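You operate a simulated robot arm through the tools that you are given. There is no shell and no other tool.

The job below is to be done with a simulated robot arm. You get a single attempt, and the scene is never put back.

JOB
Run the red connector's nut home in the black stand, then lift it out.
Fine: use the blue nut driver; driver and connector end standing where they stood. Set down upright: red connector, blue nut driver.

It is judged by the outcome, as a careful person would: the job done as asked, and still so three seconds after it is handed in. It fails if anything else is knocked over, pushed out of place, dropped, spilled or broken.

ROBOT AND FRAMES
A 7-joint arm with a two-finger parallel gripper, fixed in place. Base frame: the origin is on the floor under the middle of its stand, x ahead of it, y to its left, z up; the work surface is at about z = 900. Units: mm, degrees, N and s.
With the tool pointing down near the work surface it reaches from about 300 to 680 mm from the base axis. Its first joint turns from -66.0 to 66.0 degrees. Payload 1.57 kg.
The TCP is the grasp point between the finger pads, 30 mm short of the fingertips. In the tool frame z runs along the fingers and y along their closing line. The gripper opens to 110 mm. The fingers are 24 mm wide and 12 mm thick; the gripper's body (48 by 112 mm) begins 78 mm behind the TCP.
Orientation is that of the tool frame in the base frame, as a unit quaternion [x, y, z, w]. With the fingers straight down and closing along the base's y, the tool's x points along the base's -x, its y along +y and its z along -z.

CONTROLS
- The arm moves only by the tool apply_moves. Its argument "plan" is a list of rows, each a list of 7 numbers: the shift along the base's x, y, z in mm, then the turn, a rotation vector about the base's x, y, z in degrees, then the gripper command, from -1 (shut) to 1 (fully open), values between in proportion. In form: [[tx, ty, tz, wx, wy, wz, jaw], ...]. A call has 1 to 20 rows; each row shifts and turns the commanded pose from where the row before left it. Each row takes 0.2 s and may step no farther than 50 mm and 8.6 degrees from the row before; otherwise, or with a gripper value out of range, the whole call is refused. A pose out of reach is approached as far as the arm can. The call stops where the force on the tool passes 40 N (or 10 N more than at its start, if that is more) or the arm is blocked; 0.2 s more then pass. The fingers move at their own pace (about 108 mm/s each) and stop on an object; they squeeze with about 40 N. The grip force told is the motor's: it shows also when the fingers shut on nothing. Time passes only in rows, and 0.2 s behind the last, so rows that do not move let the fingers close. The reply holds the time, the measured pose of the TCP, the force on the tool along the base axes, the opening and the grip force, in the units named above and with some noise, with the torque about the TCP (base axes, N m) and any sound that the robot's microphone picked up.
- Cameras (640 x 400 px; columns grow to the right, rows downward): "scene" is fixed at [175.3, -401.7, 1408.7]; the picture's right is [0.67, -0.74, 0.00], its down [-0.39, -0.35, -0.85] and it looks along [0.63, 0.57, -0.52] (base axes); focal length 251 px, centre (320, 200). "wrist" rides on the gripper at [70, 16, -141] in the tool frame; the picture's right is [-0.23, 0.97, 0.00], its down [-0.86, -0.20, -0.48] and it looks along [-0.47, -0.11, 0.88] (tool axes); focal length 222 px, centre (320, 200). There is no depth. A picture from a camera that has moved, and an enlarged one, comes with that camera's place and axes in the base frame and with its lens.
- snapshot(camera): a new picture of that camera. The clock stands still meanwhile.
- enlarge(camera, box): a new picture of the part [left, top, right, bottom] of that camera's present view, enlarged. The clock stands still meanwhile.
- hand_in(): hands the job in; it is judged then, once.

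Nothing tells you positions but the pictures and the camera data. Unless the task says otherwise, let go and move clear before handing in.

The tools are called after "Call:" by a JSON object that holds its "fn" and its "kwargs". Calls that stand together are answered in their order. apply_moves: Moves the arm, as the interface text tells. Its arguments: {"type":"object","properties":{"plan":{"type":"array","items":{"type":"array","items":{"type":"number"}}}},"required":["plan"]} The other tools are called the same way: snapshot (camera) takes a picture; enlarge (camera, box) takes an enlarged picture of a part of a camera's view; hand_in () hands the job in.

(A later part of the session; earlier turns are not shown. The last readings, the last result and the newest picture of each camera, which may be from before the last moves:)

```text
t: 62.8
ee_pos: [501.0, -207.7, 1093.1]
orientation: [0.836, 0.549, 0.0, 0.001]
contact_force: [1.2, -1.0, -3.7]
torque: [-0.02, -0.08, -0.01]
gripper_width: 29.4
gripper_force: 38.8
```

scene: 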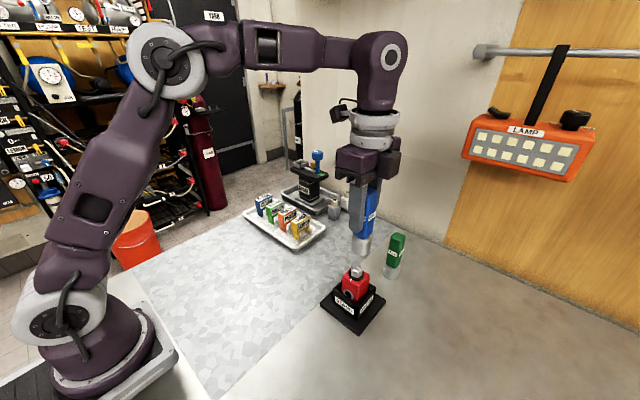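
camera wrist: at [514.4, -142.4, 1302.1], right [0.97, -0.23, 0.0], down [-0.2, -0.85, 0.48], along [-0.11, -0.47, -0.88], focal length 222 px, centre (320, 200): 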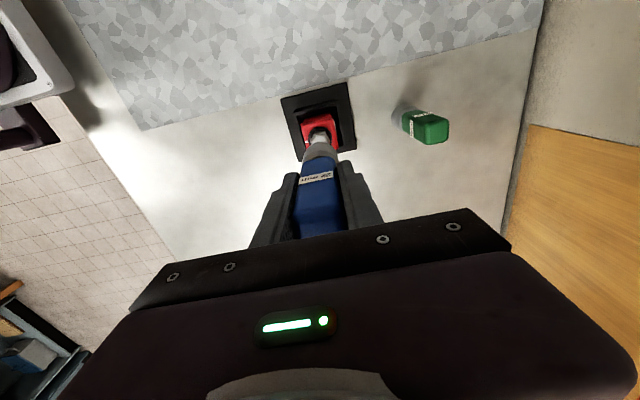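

There is still no torque at -113°. Before going further I'll lift the driver straight off and look at where the nut's mark points.

Call:
{"fn": "apply_moves", "kwargs": {"plan": [[0, 0, 4, 0, 0, 0, -1], [0, 0, 8, 0, 0, 0, -1], [0, 0, 12, 0, 0, 0, -1], [0, 0, 16, 0, 0, 0, -1], [0, 0, 10, 0, 0, 0, -1], [0, 0, 0, 0, 0, 0, -1]]}}

Call:
{"fn": "enlarge", "kwargs": {"camera": "scene", "box": [335, 250, 375, 290]}}

Call:
{"fn": "enlarge", "kwargs": {"camera": "scene", "box": [310, 210, 410, 340]}}

Call:
{"fn": "enlarge", "kwargs": {"camera": "wrist", "box": [280, 90, 360, 170]}}

```text
t: 64.2
ee_pos: [500.1, -207.4, 1143.4]
orientation: [0.836, 0.549, 0.001, 0.001]
contact_force: [-0.9, -0.1, -1.5]
torque: [0.03, 0.01, -0.02]
gripper_width: 29.5
gripper_force: 39.0
```

```text
10.00 times, centred on (355, 270) of scene
camera zoom: at [175.4, -401.7, 1408.7], right [0.67, -0.74, 0.0], down [-0.39, -0.35, -0.85], along [0.63, 0.57, -0.52], focal length 2508 px, centre (-30, -500)
```

zoom: 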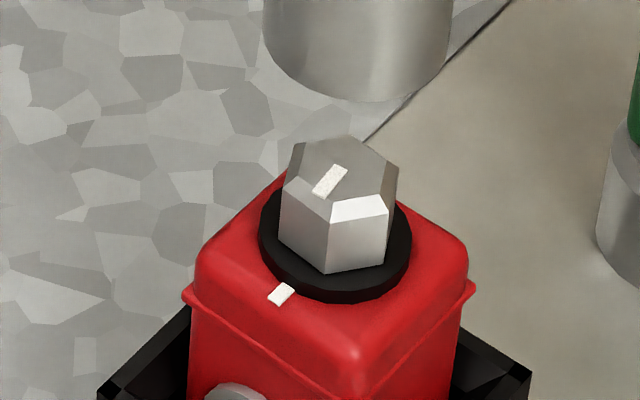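

```text
3.08 times, centred on (360, 275) of scene
camera zoom: at [175.4, -401.7, 1408.7], right [0.67, -0.74, 0.0], down [-0.39, -0.35, -0.85], along [0.63, 0.57, -0.52], focal length 772 px, centre (197, -31)
```

zoom: 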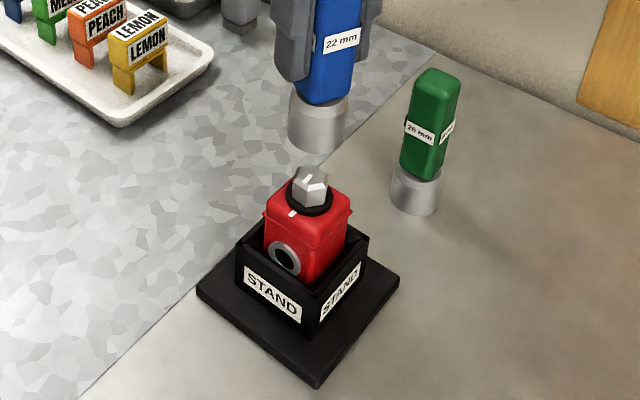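

```text
5.00 times, centred on (320, 130) of wrist
camera zoom: at [542.5, -151.1, 1285.4], right [0.8, -0.6, 0.0], down [-0.52, -0.7, 0.48], along [-0.29, -0.38, -0.88], focal length 1111 px, centre (320, 550)
```

zoom: 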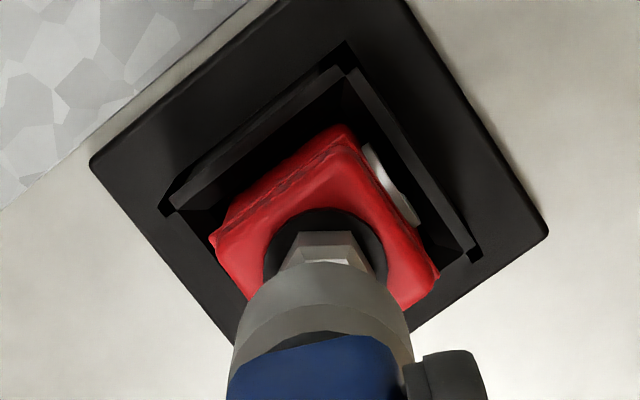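

The nut's mark has turned about 75° and now points to roughly 190°, while the body mark is near 180°, so the nut is not home yet. I'll turn the driver back one hex position in free air to regain range, then re-engage.

Call:
{"fn": "apply_moves", "kwargs": {"plan": [[-0.36, -0.1, 0, 0, 0, 7.9, -1], [-0.36, -0.1, 0, 0, 0, 7.9, -1], [-0.36, -0.1, 0, 0, 0, 7.9, -1], [-0.36, -0.1, 0, 0, 0, 7.9, -1], [-0.36, -0.1, 0, 0, 0, 7.9, -1], [-0.36, -0.1, 0, 0, 0, 7.9, -1], [-0.36, -0.1, 0, 0, 0, 7.9, -1], [-0.36, -0.1, 0, 0, 0, 7.9, -1], [-0.36, -0.1, 0, 0, 0, 7.9, -1], [0, 0, -15, 0, 0, 0, -1], [0, 0, -15, 0, 0, 0, -1], [0, 0, -3, 0, 0, 0, -1], [0, 0, 0, 0, 0, 0, -1]]}}

Call:
{"fn": "enlarge", "kwargs": {"camera": "scene", "box": [338, 250, 372, 285]}}

Call:
{"fn": "enlarge", "kwargs": {"camera": "wrist", "box": [290, 105, 350, 165]}}

```text
t: 67.0
ee_pos: [496.2, -207.3, 1110.6]
orientation: [0.361, 0.932, 0.0, 0.001]
contact_force: [-0.8, 0.1, -0.4]
torque: [-0.01, 0.0, 0.0]
gripper_width: 29.6
gripper_force: 39.2
```

```text
11.43 times, centred on (355, 268) of scene
camera zoom: at [175.4, -401.7, 1408.7], right [0.67, -0.74, 0.0], down [-0.39, -0.35, -0.85], along [0.63, 0.57, -0.52], focal length 2867 px, centre (-80, -571)
```

zoom: 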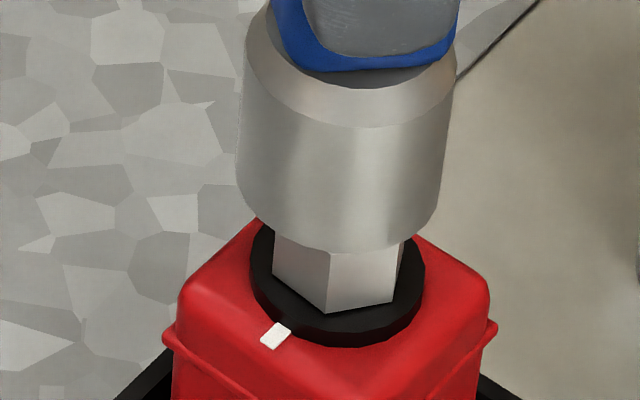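

```text
6.67 times, centred on (320, 135) of wrist
camera zoom: at [455.3, -149.2, 1252.7], right [0.82, 0.57, 0.0], down [0.5, -0.72, 0.48], along [0.27, -0.39, -0.88], focal length 1481 px, centre (320, 633)
```

zoom: 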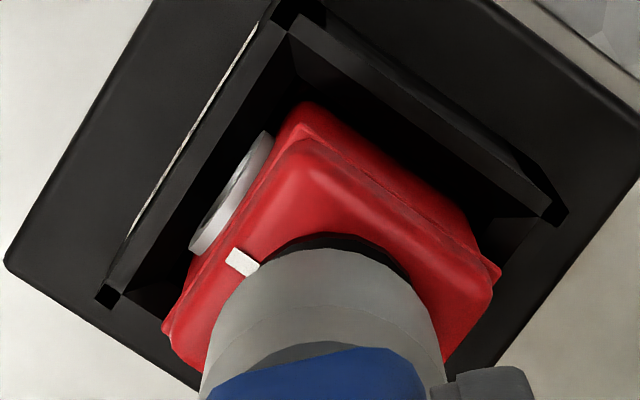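

The socket is slightly off to the left and short of the nut in both views. I'll shift (+1.2, -0.4) mm and lower onto the nut.

Call:
{"fn": "apply_moves", "kwargs": {"plan": [[1.2, -0.4, 0, 0, 0, 0, -1], [0, 0, -3, 0, 0, 0, -1], [0, 0, -2, 0, 0, 0, -1], [0, 0, -1, 0, 0, 0, -1], [0, 0, 0, 0, 0, 0, -1]]}}

Call:
{"fn": "enlarge", "kwargs": {"camera": "scene", "box": [338, 250, 372, 285]}}

```text
t: 68.2
ee_pos: [499.5, -209.8, 1104.8]
orientation: [0.362, 0.932, 0.001, 0.0]
contact_force: [0.1, 0.3, -2.3]
torque: [0.0, 0.01, -0.02]
gripper_width: 29.8
gripper_force: 39.2
```

```text
11.43 times, centred on (355, 268) of scene
camera zoom: at [175.4, -401.7, 1408.7], right [0.67, -0.74, 0.0], down [-0.39, -0.35, -0.85], along [0.63, 0.57, -0.52], focal length 2867 px, centre (-80, -571)
```

zoom: 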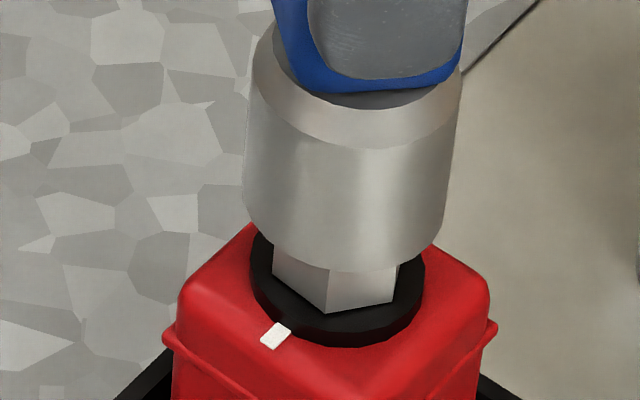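

The socket is now centred over the collar with no force. I'll keep lowering gently.

Call:
{"fn": "apply_moves", "kwargs": {"plan": [[0, 0, -1, 0, 0, 0, -1], [0, 0, -1, 0, 0, 0, -1], [0, 0, 0, 0, 0, 0, -1]]}}

```text
t: 69.0
ee_pos: [498.8, -208.8, 1103.3]
orientation: [0.362, 0.932, -0.001, 0.0]
contact_force: [-0.5, 0.0, -1.1]
torque: [0.08, -0.05, 0.01]
gripper_width: 29.9
gripper_force: 39.4
```

No blocking yet at this height, so I'll lower further.

Call:
{"fn": "apply_moves", "kwargs": {"plan": [[0, 0, -1, 0, 0, 0, -1], [0, 0, -1, 0, 0, 0, -1], [0, 0, 0, 0, 0, 0, -1]]}}

```text
t: 69.8
ee_pos: [498.5, -209.1, 1101.1]
orientation: [0.362, 0.932, -0.001, 0.0]
contact_force: [0.5, -0.4, -2.5]
torque: [0.0, -0.05, 0.02]
gripper_width: 29.8
gripper_force: 39.5
```

The hex is engaging again. I'll seat it to the same depth as before.

Call:
{"fn": "apply_moves", "kwargs": {"plan": [[0, 0, -1.5, 0, 0, 0, -1], [0, 0, -1.5, 0, 0, 0, -1], [0, 0, -1.5, 0, 0, 0, -1], [0, 0, -1.5, 0, 0, 0, -1], [0, 0, -1, 0, 0, 0, -1], [0, 0, 0, 0, 0, 0, -1]]}}

Call:
{"fn": "enlarge", "kwargs": {"camera": "scene", "box": [338, 250, 372, 285]}}

```text
t: 71.2
ee_pos: [498.2, -208.3, 1092.9]
orientation: [0.361, 0.932, 0.0, 0.0]
contact_force: [0.6, -1.1, -1.3]
torque: [-0.02, -0.05, -0.02]
gripper_width: 29.3
gripper_force: 39.4
```

```text
11.43 times, centred on (355, 268) of scene
camera zoom: at [175.4, -401.7, 1408.7], right [0.67, -0.74, 0.0], down [-0.39, -0.35, -0.85], along [0.63, 0.57, -0.52], focal length 2867 px, centre (-80, -571)
```

zoom: 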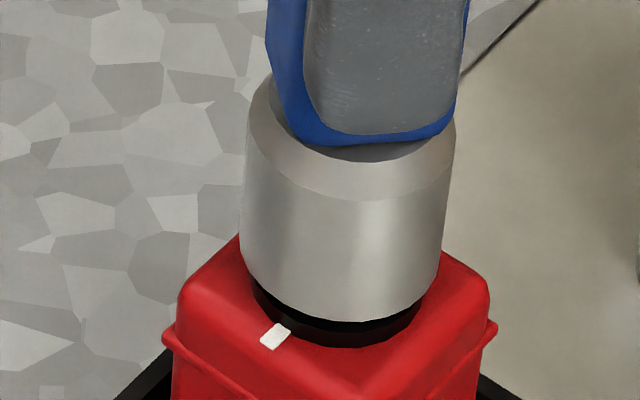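

The driver is seated on the nut again. I'll resume turning clockwise about the nut's axis, watching for the stop.

Call:
{"fn": "apply_moves", "kwargs": {"plan": [[0.142, 0.145, 0, 0, 0, -4, -1], [0.151, 0.133, 0, 0, 0, -4, -1], [0.16, 0.125, 0, 0, 0, -4, -1], [0, 0, 0, 0, 0, 0, -1]]}}

```text
t: 72.2
ee_pos: [498.1, -208.8, 1093.2]
orientation: [0.457, 0.889, 0.0, 0.0]
contact_force: [-0.6, 1.5, -1.9]
torque: [0.17, 0.04, 0.01]
gripper_width: 29.7
gripper_force: 39.5
```

The slack is being taken up, so I'll continue clockwise in 4° rows.

Call:
{"fn": "apply_moves", "kwargs": {"plan": [[0.168, 0.113, 0, 0, 0, -4, -1], [0.177, 0.099, 0, 0, 0, -4, -1], [0, 0, 0, 0, 0, 0, -1]]}}

```text
t: 73.0
ee_pos: [499.3, -207.8, 1093.9]
orientation: [0.518, 0.855, 0.0, 0.0]
contact_force: [-0.5, 4.4, 1.2]
torque: [0.39, 0.04, 0.27]
gripper_width: 29.7
gripper_force: 39.1
```

Turning torque has appeared (0.27 N m), about where the marks should meet. I'll relieve the side load a little and turn 2° more to see whether it is the stop.

Call:
{"fn": "apply_moves", "kwargs": {"plan": [[0.05, 0.3, 0, 0, 0, -1, -1], [0.05, 0.05, 0, 0, 0, -1, -1], [0, 0, 0, 0, 0, 0, -1]]}}

```text
t: 73.8
ee_pos: [498.7, -207.8, 1094.0]
orientation: [0.533, 0.846, 0.0, 0.001]
contact_force: [1.7, 1.8, 0.2]
torque: [0.18, -0.15, 0.29]
gripper_width: 29.5
gripper_force: 39.3
```

The torque is holding at 0.29 N m. I'll turn a further 3° in small steps.

Call:
{"fn": "apply_moves", "kwargs": {"plan": [[0.07, 0.1, 0, 0, 0, -1.5, -1], [0.05, 0.05, 0, 0, 0, -1.5, -1], [0, 0, 0, 0, 0, 0, -1]]}}

```text
t: 74.6
ee_pos: [498.5, -208.3, 1093.7]
orientation: [0.555, 0.832, 0.0, -0.001]
contact_force: [0.2, -0.8, -3.1]
torque: [-0.13, 0.01, 0.35]
gripper_width: 29.9
gripper_force: 38.8
```

The torque is rising slowly (0.35 N m) with no sound yet. I'll turn a little more, carefully.

Call:
{"fn": "apply_moves", "kwargs": {"plan": [[0.07, 0, 0, 0, 0, -1.5, -1], [0.05, 0, 0, 0, 0, -1.5, -1], [0, 0, 0, 0, 0, 0, -1]]}}

Call:
{"fn": "enlarge", "kwargs": {"camera": "scene", "box": [325, 225, 385, 295]}}

```text
t: 75.4
ee_pos: [500.2, -208.0, 1094.5]
orientation: [0.577, 0.817, 0.0, 0.0]
contact_force: [0.4, 0.2, -1.1]
torque: [0.02, 0.02, 0.38]
gripper_width: 29.7
gripper_force: 39.3
```

```text
5.71 times, centred on (355, 260) of scene
camera zoom: at [175.4, -401.6, 1408.7], right [0.67, -0.74, 0.0], down [-0.39, -0.35, -0.85], along [0.63, 0.57, -0.52], focal length 1433 px, centre (120, -143)
```

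zoom: 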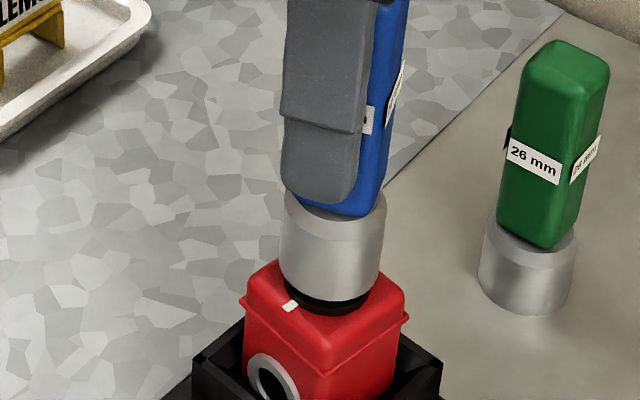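

I'll check closely whether the nut is still moving or the connector itself is now twisting in the well.

Call:
{"fn": "enlarge", "kwargs": {"camera": "scene", "box": [330, 255, 380, 315]}}

Call:
{"fn": "enlarge", "kwargs": {"camera": "wrist", "box": [270, 70, 370, 170]}}

```text
6.67 times, centred on (355, 285) of scene
camera zoom: at [175.4, -401.6, 1408.7], right [0.67, -0.74, 0.0], down [-0.39, -0.35, -0.85], along [0.63, 0.57, -0.52], focal length 1672 px, centre (87, -367)
```

zoom: 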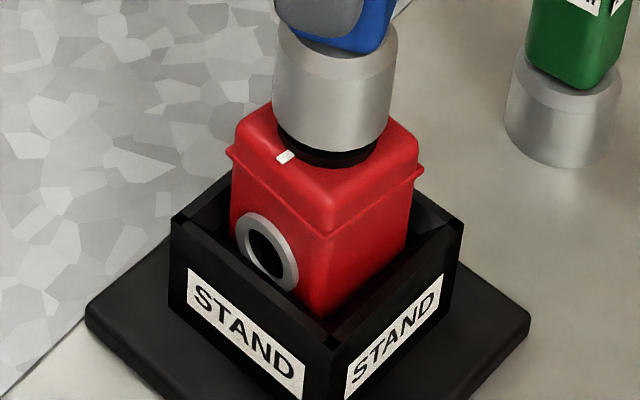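

```text
4.00 times, centred on (320, 120) of wrist
camera zoom: at [490.5, -136.9, 1235.9], right [0.99, 0.11, 0.0], down [0.1, -0.87, 0.48], along [0.05, -0.48, -0.88], focal length 888 px, centre (320, 520)
```

zoom: 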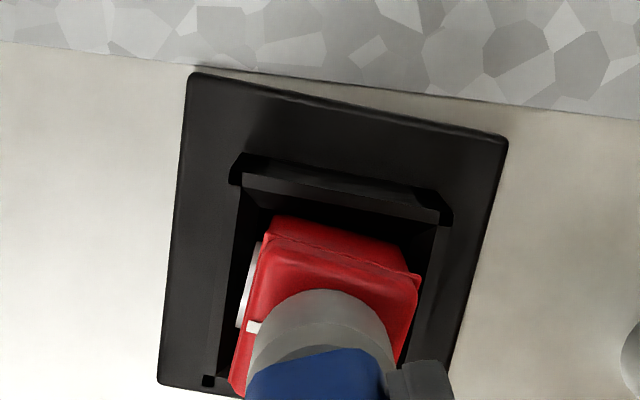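

The connector has twisted clockwise slightly within the well's clearance, which suggests the nut is now at its stop. I'll check how the handle sits in the fingers.

Call:
{"fn": "enlarge", "kwargs": {"camera": "wrist", "box": [270, 140, 370, 220]}}

Call:
{"fn": "enlarge", "kwargs": {"camera": "scene", "box": [325, 190, 385, 270]}}

```text
5.00 times, centred on (320, 180) of wrist
camera zoom: at [490.5, -136.9, 1235.9], right [0.99, 0.11, 0.0], down [0.1, -0.87, 0.48], along [0.05, -0.48, -0.88], focal length 1111 px, centre (320, 300)
```

zoom: 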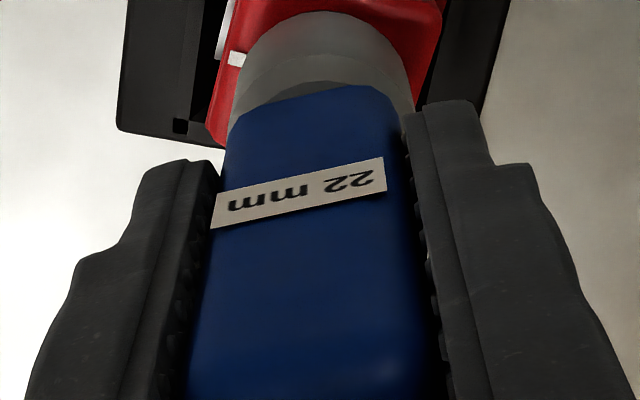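

```text
5.00 times, centred on (355, 230) of scene
camera zoom: at [175.4, -401.6, 1408.7], right [0.67, -0.74, 0.0], down [-0.39, -0.35, -0.85], along [0.63, 0.57, -0.52], focal length 1254 px, centre (145, 50)
```

zoom: 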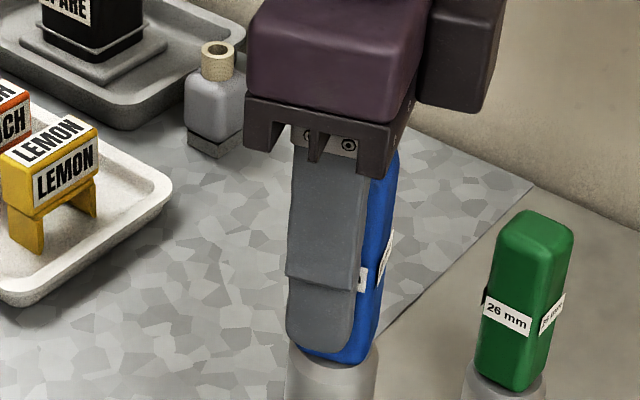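

The torque could also be turning the stand on the table, so I'll check its edges carefully against the start.

Call:
{"fn": "enlarge", "kwargs": {"camera": "scene", "box": [315, 260, 390, 340]}}

Call:
{"fn": "enlarge", "kwargs": {"camera": "wrist", "box": [250, 60, 400, 180]}}

```text
5.00 times, centred on (352, 300) of scene
camera zoom: at [175.4, -401.6, 1408.7], right [0.67, -0.74, 0.0], down [-0.39, -0.35, -0.85], along [0.63, 0.57, -0.52], focal length 1254 px, centre (158, -300)
```

zoom: 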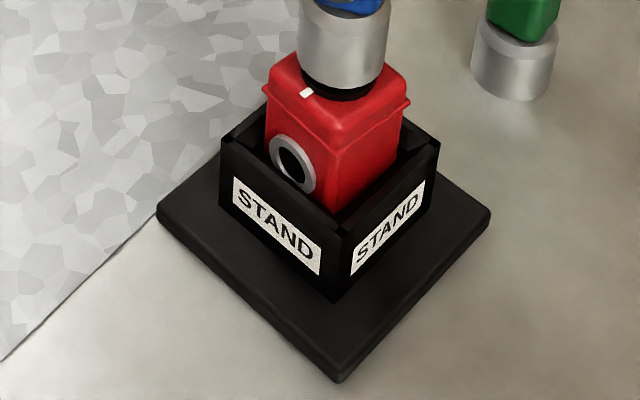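

```text
3.33 times, centred on (325, 120) of wrist
camera zoom: at [490.5, -136.9, 1235.9], right [0.99, 0.11, 0.0], down [0.1, -0.87, 0.48], along [0.05, -0.48, -0.88], focal length 740 px, centre (303, 467)
```

zoom: 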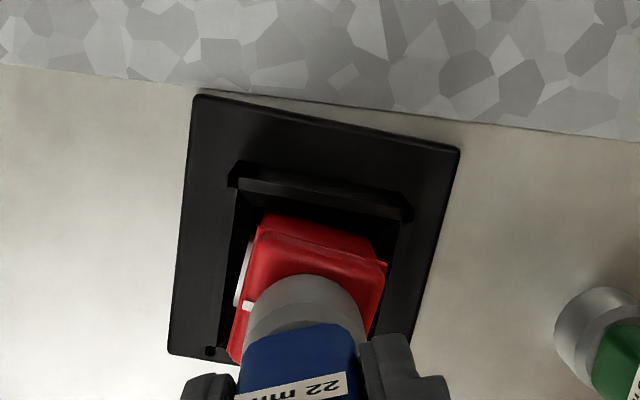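

The stand has been turned clockwise by about 4°, so the nut is at its stop and is now turning everything with it. I'll back the driver off within its slack, lift it clear and compare the marks; the stand gets squared up later.

Call:
{"fn": "apply_moves", "kwargs": {"plan": [[-0.1, -0.05, 0, 0, 0, 3, -1], [-0.1, -0.06, 0, 0, 0, 3, -1], [-0.1, -0.06, 0, 0, 0, 2, -1], [0, 0, 0, 0, 0, 0, -1], [0, 0, 4, 0, 0, 0, -1], [0, 0, 8, 0, 0, 0, -1], [0, 0, 12, 0, 0, 0, -1], [0, 0, 16, 0, 0, 0, -1], [0, 0, 10, 0, 0, 0, -1], [0, 0, 0, 0, 0, 0, -1]]}}

Call:
{"fn": "enlarge", "kwargs": {"camera": "scene", "box": [335, 250, 375, 290]}}

Call:
{"fn": "enlarge", "kwargs": {"camera": "scene", "box": [315, 260, 390, 340]}}

Call:
{"fn": "enlarge", "kwargs": {"camera": "wrist", "box": [280, 80, 360, 160]}}

```text
t: 77.6
ee_pos: [498.4, -207.0, 1143.6]
orientation: [0.518, 0.855, 0.001, 0.0]
contact_force: [0.0, 0.2, -3.2]
torque: [0.02, 0.01, -0.01]
gripper_width: 29.8
gripper_force: 39.4
```

```text
10.00 times, centred on (355, 270) of scene
camera zoom: at [175.4, -401.7, 1408.7], right [0.67, -0.74, 0.0], down [-0.39, -0.35, -0.85], along [0.63, 0.57, -0.52], focal length 2508 px, centre (-30, -500)
```

zoom: 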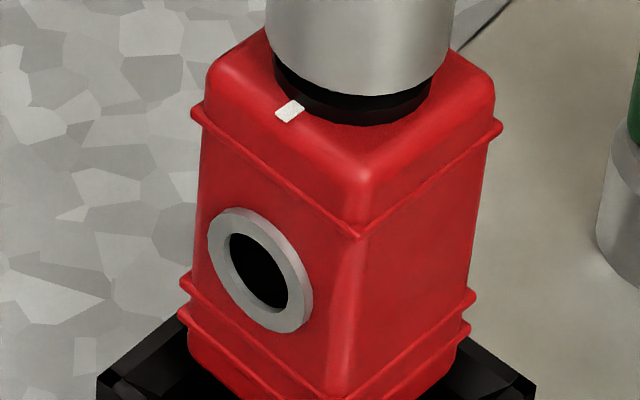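

```text
5.00 times, centred on (352, 300) of scene
camera zoom: at [175.4, -401.7, 1408.7], right [0.67, -0.74, 0.0], down [-0.39, -0.35, -0.85], along [0.63, 0.57, -0.52], focal length 1254 px, centre (158, -300)
```

zoom: 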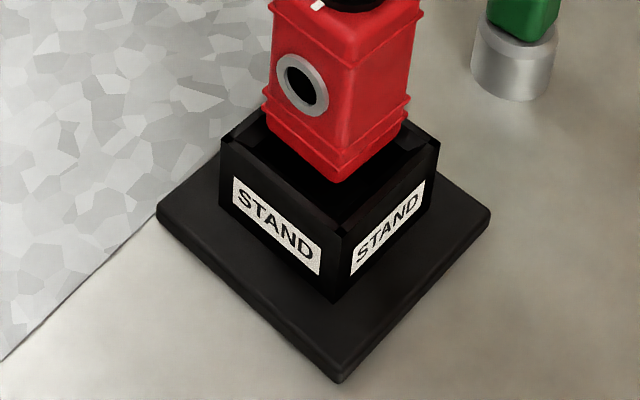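

```text
5.00 times, centred on (320, 120) of wrist
camera zoom: at [480.9, -138.9, 1285.8], right [0.97, 0.25, 0.0], down [0.22, -0.85, 0.48], along [0.12, -0.46, -0.88], focal length 1111 px, centre (320, 600)
```

zoom: 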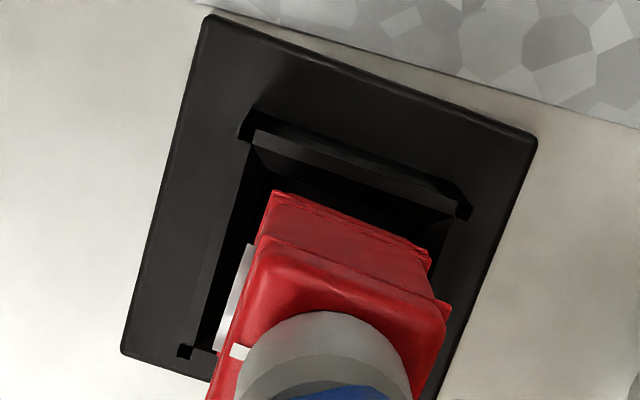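

The connector has come up with the driver, gripped by friction in the socket. It hangs just at the rim, so I'll lower it gently straight back into the well.

Call:
{"fn": "apply_moves", "kwargs": {"plan": [[0, 0, -3, 0, 0, 0, -1], [0, 0, -4, 0, 0, 0, -1], [0, 0, -4, 0, 0, 0, -1], [0, 0, -4, 0, 0, 0, -1], [0, 0, 0, 0, 0, 0, -1]]}}

Call:
{"fn": "enlarge", "kwargs": {"camera": "scene", "box": [315, 250, 390, 330]}}

Call:
{"fn": "enlarge", "kwargs": {"camera": "wrist", "box": [280, 80, 360, 160]}}

```text
t: 78.8
ee_pos: [499.2, -208.3, 1129.6]
orientation: [0.518, 0.856, 0.0, -0.001]
contact_force: [0.3, 0.1, -3.2]
torque: [-0.01, -0.01, 0.01]
gripper_width: 29.7
gripper_force: 39.4
```

```text
5.00 times, centred on (352, 290) of scene
camera zoom: at [175.4, -401.7, 1408.7], right [0.67, -0.74, 0.0], down [-0.39, -0.35, -0.85], along [0.63, 0.57, -0.52], focal length 1254 px, centre (158, -250)
```

zoom: 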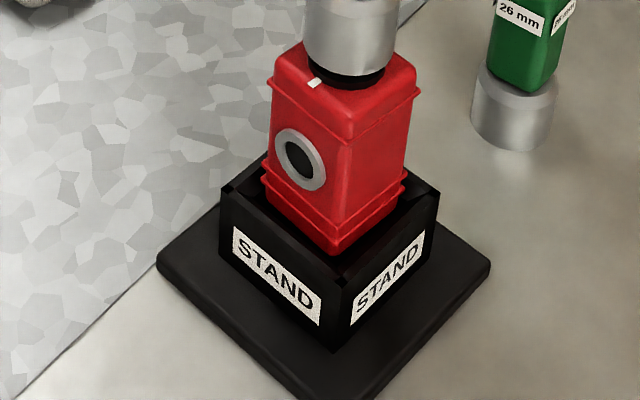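

```text
5.00 times, centred on (320, 120) of wrist
camera zoom: at [481.1, -139.1, 1270.8], right [0.97, 0.25, 0.0], down [0.22, -0.85, 0.48], along [0.12, -0.46, -0.88], focal length 1111 px, centre (320, 600)
```

zoom: 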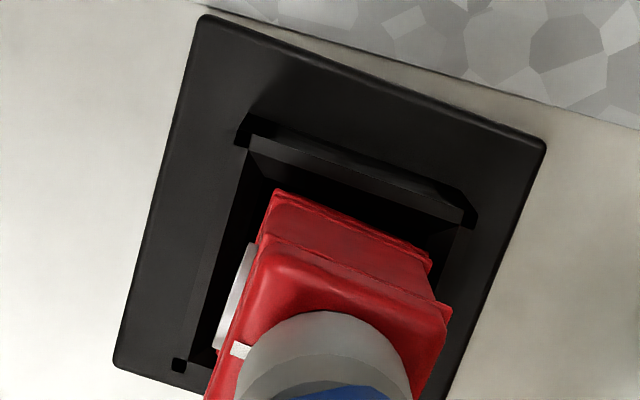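

It is entering the well cleanly with no contact load. I'll continue lowering.

Call:
{"fn": "apply_moves", "kwargs": {"plan": [[0, 0, -4, 0, 0, 0, -1], [0, 0, -4, 0, 0, 0, -1], [0, 0, -4, 0, 0, 0, -1], [0, 0, -4, 0, 0, 0, -1], [0, 0, 0, 0, 0, 0, -1]]}}

Call:
{"fn": "enlarge", "kwargs": {"camera": "scene", "box": [315, 250, 390, 330]}}

```text
t: 80.0
ee_pos: [498.8, -208.0, 1112.8]
orientation: [0.518, 0.856, 0.0, 0.001]
contact_force: [-0.1, 0.7, -2.8]
torque: [0.0, 0.01, -0.03]
gripper_width: 29.6
gripper_force: 39.7
```

```text
5.00 times, centred on (352, 290) of scene
camera zoom: at [175.4, -401.7, 1408.7], right [0.67, -0.74, 0.0], down [-0.39, -0.35, -0.85], along [0.63, 0.57, -0.52], focal length 1254 px, centre (158, -250)
```

zoom: 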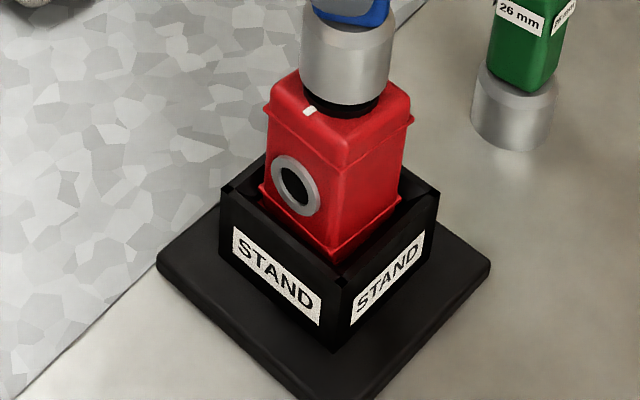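

The connector is still going in freely. I'll lower the last stretch slowly to set it on the floor of the well.

Call:
{"fn": "apply_moves", "kwargs": {"plan": [[0, 0, -4, 0, 0, 0, -1], [0, 0, -4, 0, 0, 0, -1], [0, 0, -4, 0, 0, 0, -1], [0, 0, -3, 0, 0, 0, -1], [0, 0, 0, 0, 0, 0, -1]]}}

```text
t: 81.2
ee_pos: [499.4, -207.6, 1096.4]
orientation: [0.518, 0.855, 0.0, 0.0]
contact_force: [0.6, -0.7, -2.6]
torque: [-0.01, -0.03, 0.0]
gripper_width: 29.7
gripper_force: 39.0
```

It isn't on the floor yet. I'll continue in 1 mm rows.

Call:
{"fn": "apply_moves", "kwargs": {"plan": [[0, 0, -1.5, 0, 0, 0, -1], [0, 0, -1.5, 0, 0, 0, -1], [0, 0, -1, 0, 0, 0, -1], [0, 0, 0, 0, 0, 0, -1]]}}

Call:
{"fn": "enlarge", "kwargs": {"camera": "scene", "box": [330, 240, 380, 300]}}

```text
t: 82.2
ee_pos: [499.2, -207.5, 1092.5]
orientation: [0.518, 0.855, 0.0, 0.0]
contact_force: [-1.2, -0.6, -1.6]
torque: [-0.07, 0.08, -0.03]
gripper_width: 29.7
gripper_force: 39.1
```

```text
6.67 times, centred on (355, 270) of scene
camera zoom: at [175.3, -401.7, 1408.7], right [0.67, -0.74, 0.0], down [-0.39, -0.35, -0.85], along [0.63, 0.57, -0.52], focal length 1672 px, centre (87, -267)
```

zoom: 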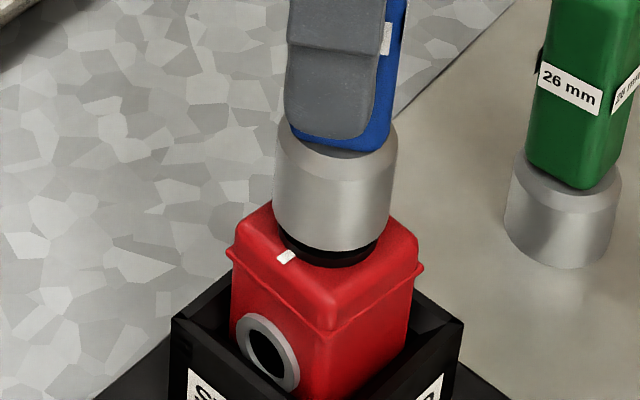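

The connector rests on the floor again (only the driver's weight is felt). I'll back the driver off a few degrees more within its slack and lift a little to see if it lets go.

Call:
{"fn": "apply_moves", "kwargs": {"plan": [[-0.3, -0.2, 0, 0, 0, 2, -1], [-0.1, -0.07, 0, 0, 0, 2, -1], [0, 0, 0, 0, 0, 0, -1], [0, 0, 2, 0, 0, 0, -1], [0, 0, 2, 0, 0, 0, -1], [0, 0, 0, 0, 0, 0, -1]]}}

Call:
{"fn": "enlarge", "kwargs": {"camera": "scene", "box": [330, 240, 380, 300]}}

```text
t: 83.6
ee_pos: [499.8, -207.7, 1099.3]
orientation: [0.488, 0.873, 0.0, 0.0]
contact_force: [-0.1, -0.2, -1.0]
torque: [-0.03, 0.01, 0.03]
gripper_width: 29.7
gripper_force: 39.2
```

```text
6.67 times, centred on (355, 270) of scene
camera zoom: at [175.4, -401.7, 1408.7], right [0.67, -0.74, 0.0], down [-0.39, -0.35, -0.85], along [0.63, 0.57, -0.52], focal length 1672 px, centre (87, -267)
```

zoom: 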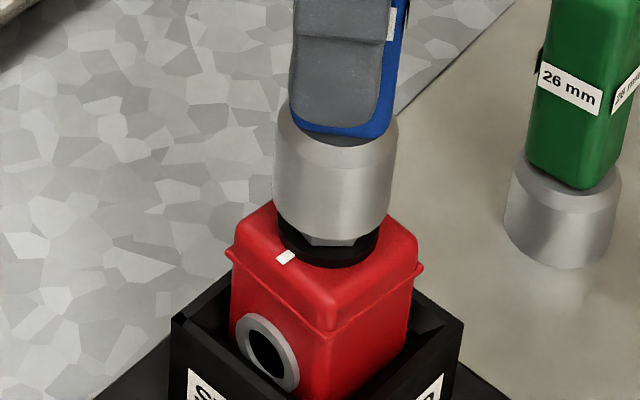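

The connector stays down and the nut is showing below the socket, so it has let go. I'll lift the driver clear slowly, watching that the connector stays.

Call:
{"fn": "apply_moves", "kwargs": {"plan": [[0, 0, 3, 0, 0, 0, -1], [0, 0, 3, 0, 0, 0, -1], [0, 0, 4, 0, 0, 0, -1], [0, 0, 4, 0, 0, 0, -1], [0, 0, 0, 0, 0, 0, -1]]}}

Call:
{"fn": "enlarge", "kwargs": {"camera": "scene", "box": [330, 240, 380, 300]}}

```text
t: 84.8
ee_pos: [499.3, -207.8, 1111.3]
orientation: [0.488, 0.873, -0.001, 0.0]
contact_force: [0.8, -0.4, -1.5]
torque: [0.0, -0.01, 0.01]
gripper_width: 29.8
gripper_force: 38.9
```

```text
6.67 times, centred on (355, 270) of scene
camera zoom: at [175.4, -401.7, 1408.7], right [0.67, -0.74, 0.0], down [-0.39, -0.35, -0.85], along [0.63, 0.57, -0.52], focal length 1672 px, centre (87, -267)
```

zoom: 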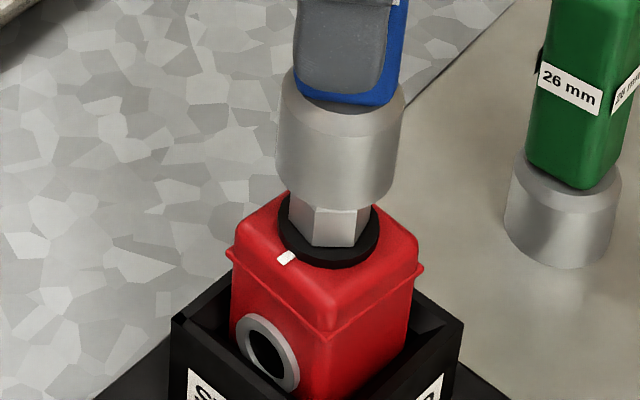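

The driver is nearly off and the connector stays seated. I'll lift it fully clear and look at the marks.

Call:
{"fn": "apply_moves", "kwargs": {"plan": [[0, 0, 10, 0, 0, 0, -1], [0, 0, 20, 0, 0, 0, -1], [0, 0, 20, 0, 0, 0, -1], [0, 0, 10, 0, 0, 0, -1], [0, 0, 0, 0, 0, 0, -1], [0, 0, 0, 0, 0, 0, -1]]}}

Call:
{"fn": "enlarge", "kwargs": {"camera": "scene", "box": [335, 255, 375, 295]}}

Call:
{"fn": "enlarge", "kwargs": {"camera": "scene", "box": [315, 260, 390, 340]}}

Call:
{"fn": "enlarge", "kwargs": {"camera": "wrist", "box": [270, 70, 370, 170]}}

```text
t: 86.2
ee_pos: [499.3, -208.2, 1171.6]
orientation: [0.488, 0.873, 0.0, -0.001]
contact_force: [-0.3, -0.2, -1.9]
torque: [0.01, 0.0, 0.0]
gripper_width: 29.7
gripper_force: 39.5
```

```text
10.00 times, centred on (355, 275) of scene
camera zoom: at [175.4, -401.7, 1408.7], right [0.67, -0.74, 0.0], down [-0.39, -0.35, -0.85], along [0.63, 0.57, -0.52], focal length 2508 px, centre (-30, -550)
```

zoom: 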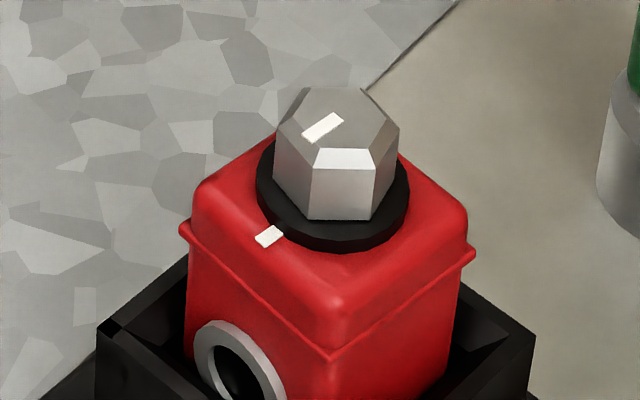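

```text
5.00 times, centred on (352, 300) of scene
camera zoom: at [175.4, -401.7, 1408.7], right [0.67, -0.74, 0.0], down [-0.39, -0.35, -0.85], along [0.63, 0.57, -0.52], focal length 1254 px, centre (158, -300)
```

zoom: 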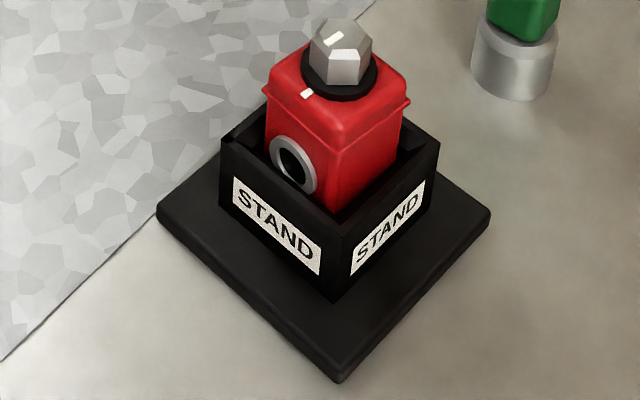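

```text
4.00 times, centred on (320, 120) of wrist
camera zoom: at [475.7, -140.6, 1313.5], right [0.95, 0.32, 0.0], down [0.28, -0.83, 0.48], along [0.15, -0.45, -0.88], focal length 888 px, centre (320, 520)
```

zoom: 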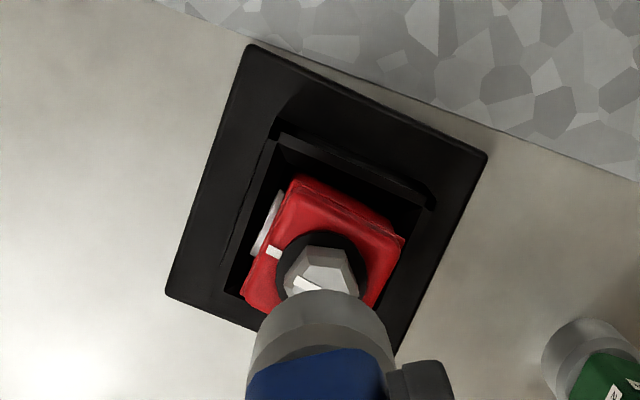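

The nut's mark now points straight at the body's mark, so the nut is home. Next I'll carry the driver back, unwinding the wrist to its original yaw on the way.

Call:
{"fn": "apply_moves", "kwargs": {"plan": [[10, 9, 0, 0, 0, 7.3, -1], [15, 13.5, 0, 0, 0, 7.3, -1], [16, 15, 0, 0, 0, 7.3, -1], [17, 16, 0, 0, 0, 7.3, -1], [17, 16, 0, 0, 0, 7.3, -1], [17, 16, 0, 0, 0, 7.3, -1], [16, 13.3, 0, 0, 0, 7.3, -1], [10.5, 9, 0, 0, 0, 7.3, -1], [0, 0, 0, 0, 0, 0, -1], [0, 0, 0, 0, 0, 0, -1]]}}

Call:
{"fn": "snapshot", "kwargs": {"camera": "wrist"}}

Call:
{"fn": "snapshot", "kwargs": {"camera": "scene"}}

```text
t: 88.4
ee_pos: [607.8, -89.4, 1174.2]
orientation: [0.001, 1.0, 0.0, 0.0]
contact_force: [-0.4, 0.3, -1.0]
torque: [0.02, 0.03, 0.01]
gripper_width: 29.8
gripper_force: 38.7
out of reach, approached as far as the arm can: row 8
```

```text
taken
camera wrist: at [536.8, -73.6, 1316.7], right [0.23, 0.97, 0.0], down [0.86, -0.2, 0.48], along [0.47, -0.11, -0.88], focal length 222 px, centre (320, 200)
```

wrist: 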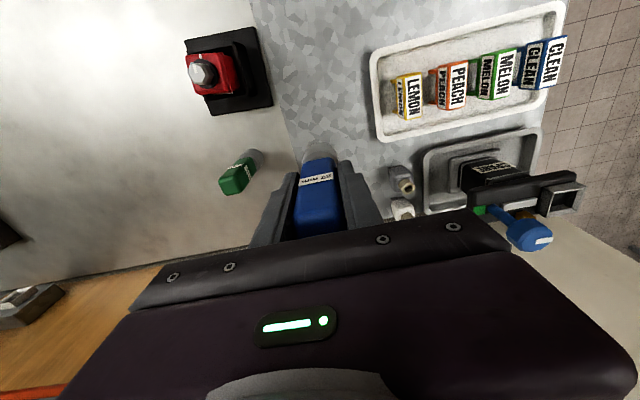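

```text
taken
```

scene: 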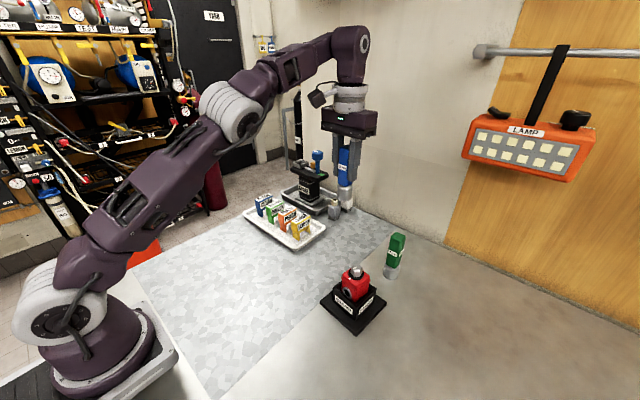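

That last row was just out of reach at this height. I'll lower by 40 mm, where it was reachable before, and read the pose.

Call:
{"fn": "apply_moves", "kwargs": {"plan": [[0, 0, -20, 0, 0, 0, -1], [0, 0, -20, 0, 0, 0, -1], [0, 0, 0, 0, 0, 0, -1], [0, 0, 0, 0, 0, 0, -1]]}}

Call:
{"fn": "snapshot", "kwargs": {"camera": "wrist"}}

```text
t: 89.4
ee_pos: [606.2, -89.9, 1132.7]
orientation: [0.001, 1.0, 0.0, 0.0]
contact_force: [1.0, -0.3, -1.1]
torque: [0.01, -0.01, -0.01]
gripper_width: 29.9
gripper_force: 39.3
```

```text
taken
camera wrist: at [536.6, -72.7, 1275.6], right [0.23, 0.97, 0.0], down [0.86, -0.2, 0.48], along [0.47, -0.11, -0.88], focal length 222 px, centre (320, 200)
```

wrist: 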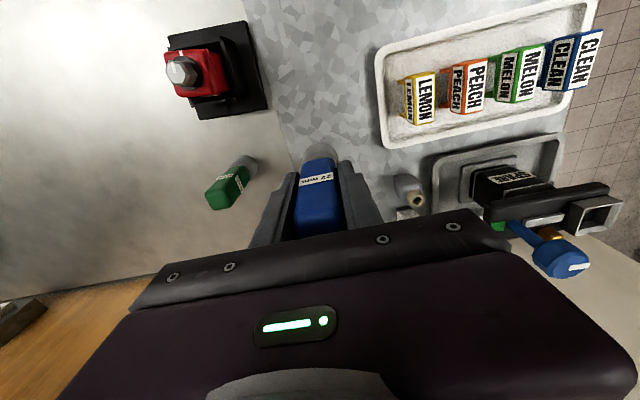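

The pose settled at about (606.4, -89.3). I'll move (+10.9, -11.5) mm to stand above the driver's original place and check.

Call:
{"fn": "apply_moves", "kwargs": {"plan": [[5.5, -5.7, 0, 0, 0, 0, -1], [5.4, -5.8, 0, 0, 0, 0, -1], [0, 0, 0, 0, 0, 0, -1], [0, 0, 0, 0, 0, 0, -1]]}}

Call:
{"fn": "enlarge", "kwargs": {"camera": "wrist", "box": [260, 110, 380, 200]}}

Call:
{"fn": "enlarge", "kwargs": {"camera": "scene", "box": [310, 170, 410, 270]}}

```text
t: 90.4
ee_pos: [616.6, -100.4, 1133.6]
orientation: [0.001, 1.0, 0.0, -0.001]
contact_force: [0.6, 0.2, -1.4]
torque: [0.01, -0.01, 0.0]
gripper_width: 29.4
gripper_force: 39.1
```

```text
4.44 times, centred on (320, 155) of wrist
camera zoom: at [546.8, -84.3, 1275.6], right [0.23, 0.97, 0.0], down [0.86, -0.2, 0.48], along [0.47, -0.11, -0.88], focal length 987 px, centre (320, 400)
```

zoom: 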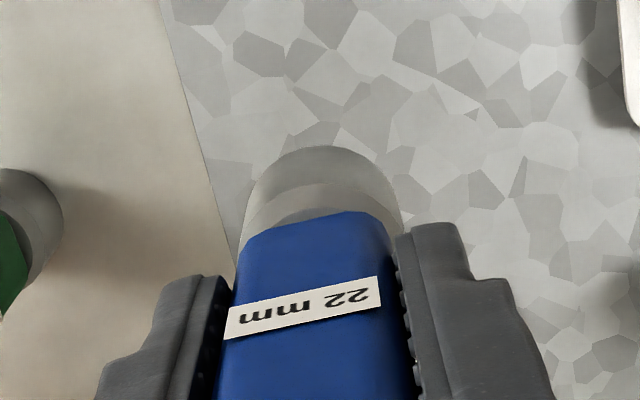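

```text
4.00 times, centred on (360, 220) of scene
camera zoom: at [175.4, -401.7, 1408.7], right [0.67, -0.74, 0.0], down [-0.39, -0.35, -0.85], along [0.63, 0.57, -0.52], focal length 1003 px, centre (160, 120)
```

zoom: 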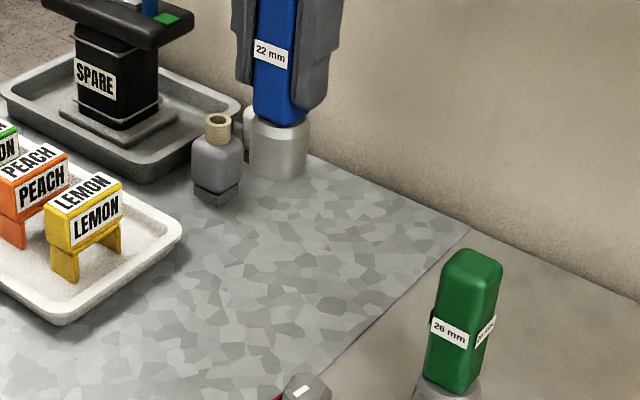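

The driver is above its original spot. I'll descend to about 12 mm above the table and re-check the position.

Call:
{"fn": "apply_moves", "kwargs": {"plan": [[0.5, -0.4, -30, 0, 0, 0, -1], [0, 0, -35, 0, 0, 0, -1], [0, 0, -35, 0, 0, 0, -1], [0, 0, -25, 0, 0, 0, -1], [0, 0, -10, 0, 0, 0, -1], [0, 0, 0, 0, 0, 0, -1], [0, 0, 0, 0, 0, 0, -1]]}}

Call:
{"fn": "enlarge", "kwargs": {"camera": "scene", "box": [310, 170, 410, 270]}}

Call:
{"fn": "enlarge", "kwargs": {"camera": "wrist", "box": [250, 110, 390, 220]}}

```text
t: 92.0
ee_pos: [616.6, -100.4, 998.1]
orientation: [0.0, 1.0, 0.0, 0.0]
contact_force: [0.5, -1.1, -2.7]
torque: [-0.03, 0.01, 0.02]
gripper_width: 29.7
gripper_force: 39.2
```

```text
4.00 times, centred on (360, 220) of scene
camera zoom: at [175.4, -401.7, 1408.7], right [0.67, -0.74, 0.0], down [-0.39, -0.35, -0.85], along [0.63, 0.57, -0.52], focal length 1003 px, centre (160, 120)
```

zoom: 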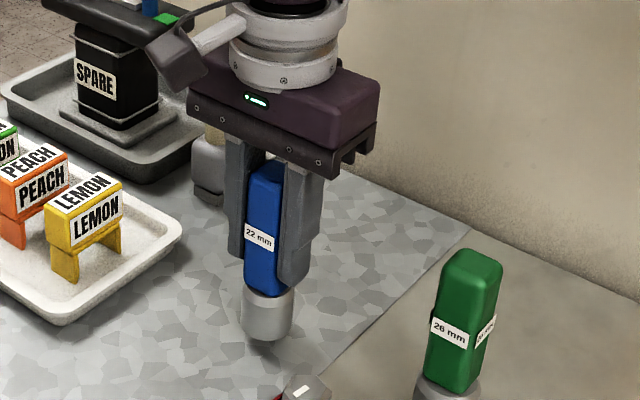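

```text
3.64 times, centred on (320, 165) of wrist
camera zoom: at [547.1, -84.2, 1139.7], right [0.23, 0.97, 0.0], down [0.86, -0.2, 0.48], along [0.47, -0.11, -0.88], focal length 808 px, centre (320, 327)
```

zoom: 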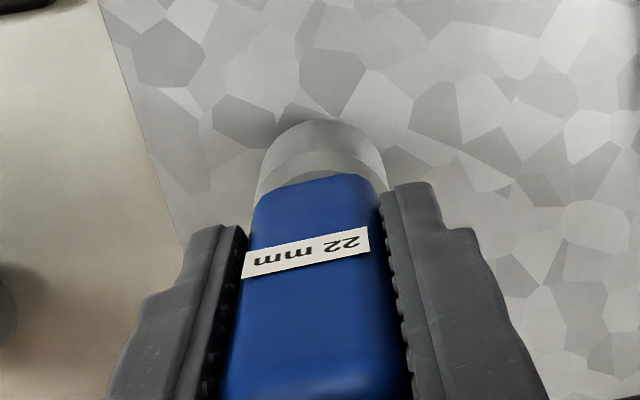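

The position agrees with the original within a millimetre. I'll lower gently until the driver touches the table.

Call:
{"fn": "apply_moves", "kwargs": {"plan": [[0, -0.3, -4, 0, 0, 0, -1], [0, 0, -4, 0, 0, 0, -1], [0, 0, -2, 0, 0, 0, -1], [0, 0, 0, 0, 0, 0, -1]]}}

```text
t: 93.0
ee_pos: [617.7, -101.9, 989.9]
orientation: [0.0, 1.0, -0.001, 0.0]
contact_force: [-1.4, -1.1, -1.8]
torque: [-0.01, 0.01, -0.02]
gripper_width: 29.9
gripper_force: 39.4
```

There is no contact yet, so I'll take half-millimetre steps to touch down.

Call:
{"fn": "apply_moves", "kwargs": {"plan": [[0, 0, -1, 0, 0, 0, -1], [0, 0, -1, 0, 0, 0, -1], [0, 0, 0, 0, 0, 0, -1]]}}

```text
t: 93.8
ee_pos: [617.7, -100.0, 986.5]
orientation: [0.0, 1.0, 0.0, 0.0]
contact_force: [-0.9, -0.4, -1.6]
torque: [0.0, 0.04, 0.01]
gripper_width: 29.7
gripper_force: 39.4
```

Still hanging free at z ≈ 986.5, so I'll lower a little more.

Call:
{"fn": "apply_moves", "kwargs": {"plan": [[0, 0, -0.5, 0, 0, 0, -1], [0, 0, -0.5, 0, 0, 0, -1], [0, 0, 0, 0, 0, 0, -1]]}}

Call:
{"fn": "enlarge", "kwargs": {"camera": "scene", "box": [330, 205, 370, 265]}}

```text
t: 94.6
ee_pos: [618.3, -100.7, 983.9]
orientation: [0.0, 1.0, 0.0, 0.0]
contact_force: [-0.2, 0.1, -1.9]
torque: [-0.01, 0.03, -0.03]
gripper_width: 29.7
gripper_force: 39.0
```

```text
6.67 times, centred on (350, 235) of scene
camera zoom: at [175.4, -401.7, 1408.7], right [0.67, -0.74, 0.0], down [-0.39, -0.35, -0.85], along [0.63, 0.57, -0.52], focal length 1672 px, centre (120, -33)
```

zoom: 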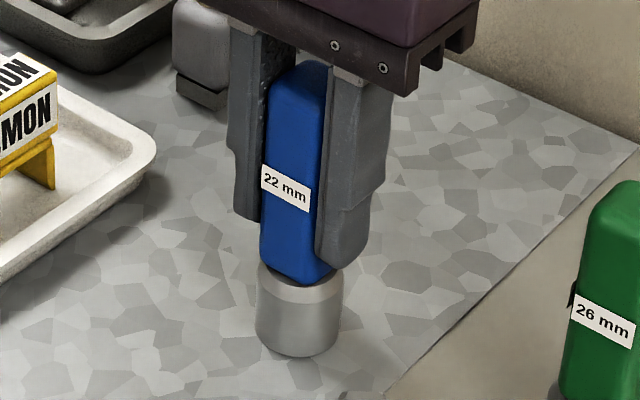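

The scene view matches the starting picture within about 1 mm, but the base hasn't touched yet because the driver slid up slightly in the grip. I'll continue lowering by half millimetres.

Call:
{"fn": "apply_moves", "kwargs": {"plan": [[-0.4, 0.4, -0.7, 0, 0, 0, -1], [0, 0, -0.7, 0, 0, 0, -1], [0, 0, 0, 0, 0, 0, -1]]}}

```text
t: 95.4
ee_pos: [618.3, -101.0, 985.3]
orientation: [0.0, 1.0, 0.0, -0.001]
contact_force: [0.7, 0.2, -0.6]
torque: [0.01, 0.03, 0.0]
gripper_width: 29.6
gripper_force: 38.6
```

There's a first hint of support in the vertical force. I'll make one more small step to confirm touchdown.

Call:
{"fn": "apply_moves", "kwargs": {"plan": [[0, 0, -0.6, 0, 0, 0, -1], [0, 0, 0, 0, 0, 0, -1]]}}

```text
t: 96.0
ee_pos: [617.7, -100.6, 983.6]
orientation: [-0.001, 1.0, 0.0, 0.0]
contact_force: [0.2, -1.1, -1.8]
torque: [-0.02, -0.01, 0.02]
gripper_width: 30.0
gripper_force: 38.8
```

Not yet touching. I'll continue with small steps.

Call:
{"fn": "apply_moves", "kwargs": {"plan": [[0, 0, -0.7, 0, 0, 0, -1], [0, 0, -0.7, 0, 0, 0, -1], [0, 0, 0, 0, 0, 0, -1]]}}

Call:
{"fn": "enlarge", "kwargs": {"camera": "scene", "box": [330, 205, 370, 265]}}

```text
t: 96.8
ee_pos: [618.1, -101.1, 983.4]
orientation: [0.0, 1.0, 0.0, 0.001]
contact_force: [-0.9, 0.3, 4.4]
torque: [0.05, -0.05, 0.02]
gripper_width: 29.6
gripper_force: 38.8
```

```text
6.67 times, centred on (350, 235) of scene
camera zoom: at [175.3, -401.6, 1408.7], right [0.67, -0.74, 0.0], down [-0.39, -0.35, -0.85], along [0.63, 0.57, -0.52], focal length 1672 px, centre (120, -33)
```

zoom: 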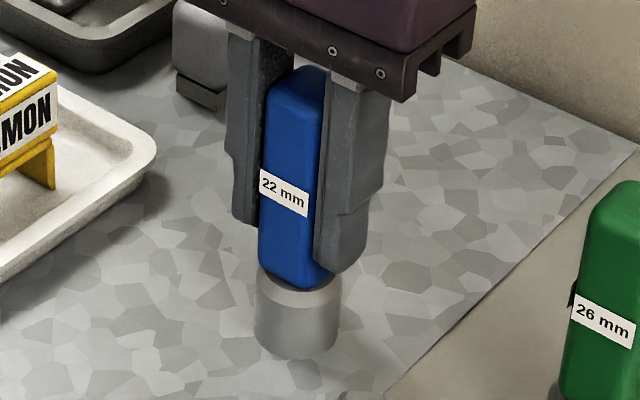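

The driver is standing on the table (+4 N) on its original spot. I'll open the fingers and then rise straight up.

Call:
{"fn": "apply_moves", "kwargs": {"plan": [[0, 0, 0.2, 0, 0, 0, -1], [0, 0, 0, 0, 0, 0, -0.4], [0, 0, 0, 0, 0, 0, -0.2], [0, 0, 0, 0, 0, 0, 0.0], [0, 0, 0, 0, 0, 0, 0.1], [0, 0, 0, 0, 0, 0, 0.1]]}}

Call:
{"fn": "enlarge", "kwargs": {"camera": "scene", "box": [330, 205, 370, 265]}}

Call:
{"fn": "enlarge", "kwargs": {"camera": "wrist", "box": [250, 110, 390, 220]}}

```text
t: 98.2
ee_pos: [617.0, -99.8, 982.8]
orientation: [0.0, 1.0, -0.001, 0.0]
contact_force: [0.2, 0.0, 0.1]
torque: [0.0, -0.01, 0.0]
gripper_width: 60.5
gripper_force: 0.0
```

```text
6.67 times, centred on (350, 235) of scene
camera zoom: at [175.3, -401.7, 1408.7], right [0.67, -0.74, 0.0], down [-0.39, -0.35, -0.85], along [0.63, 0.57, -0.52], focal length 1672 px, centre (120, -33)
```

zoom: 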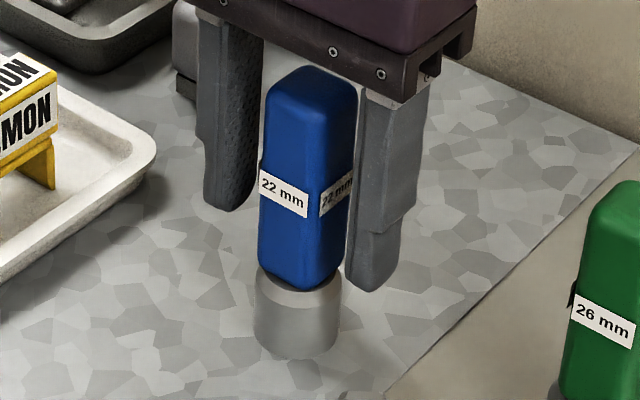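

```text
3.64 times, centred on (320, 165) of wrist
camera zoom: at [546.9, -84.6, 1124.6], right [0.23, 0.97, 0.0], down [0.86, -0.2, 0.48], along [0.47, -0.11, -0.88], focal length 808 px, centre (320, 327)
```

zoom: 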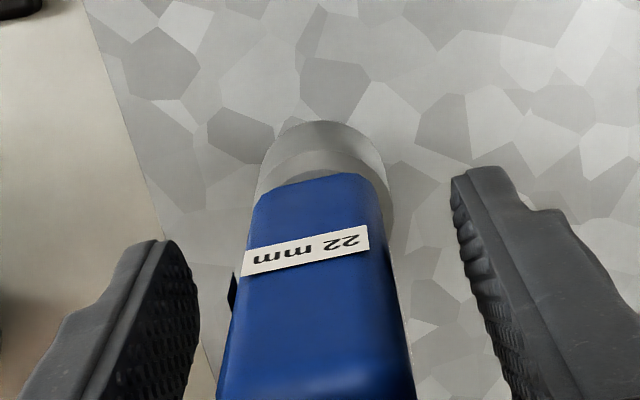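

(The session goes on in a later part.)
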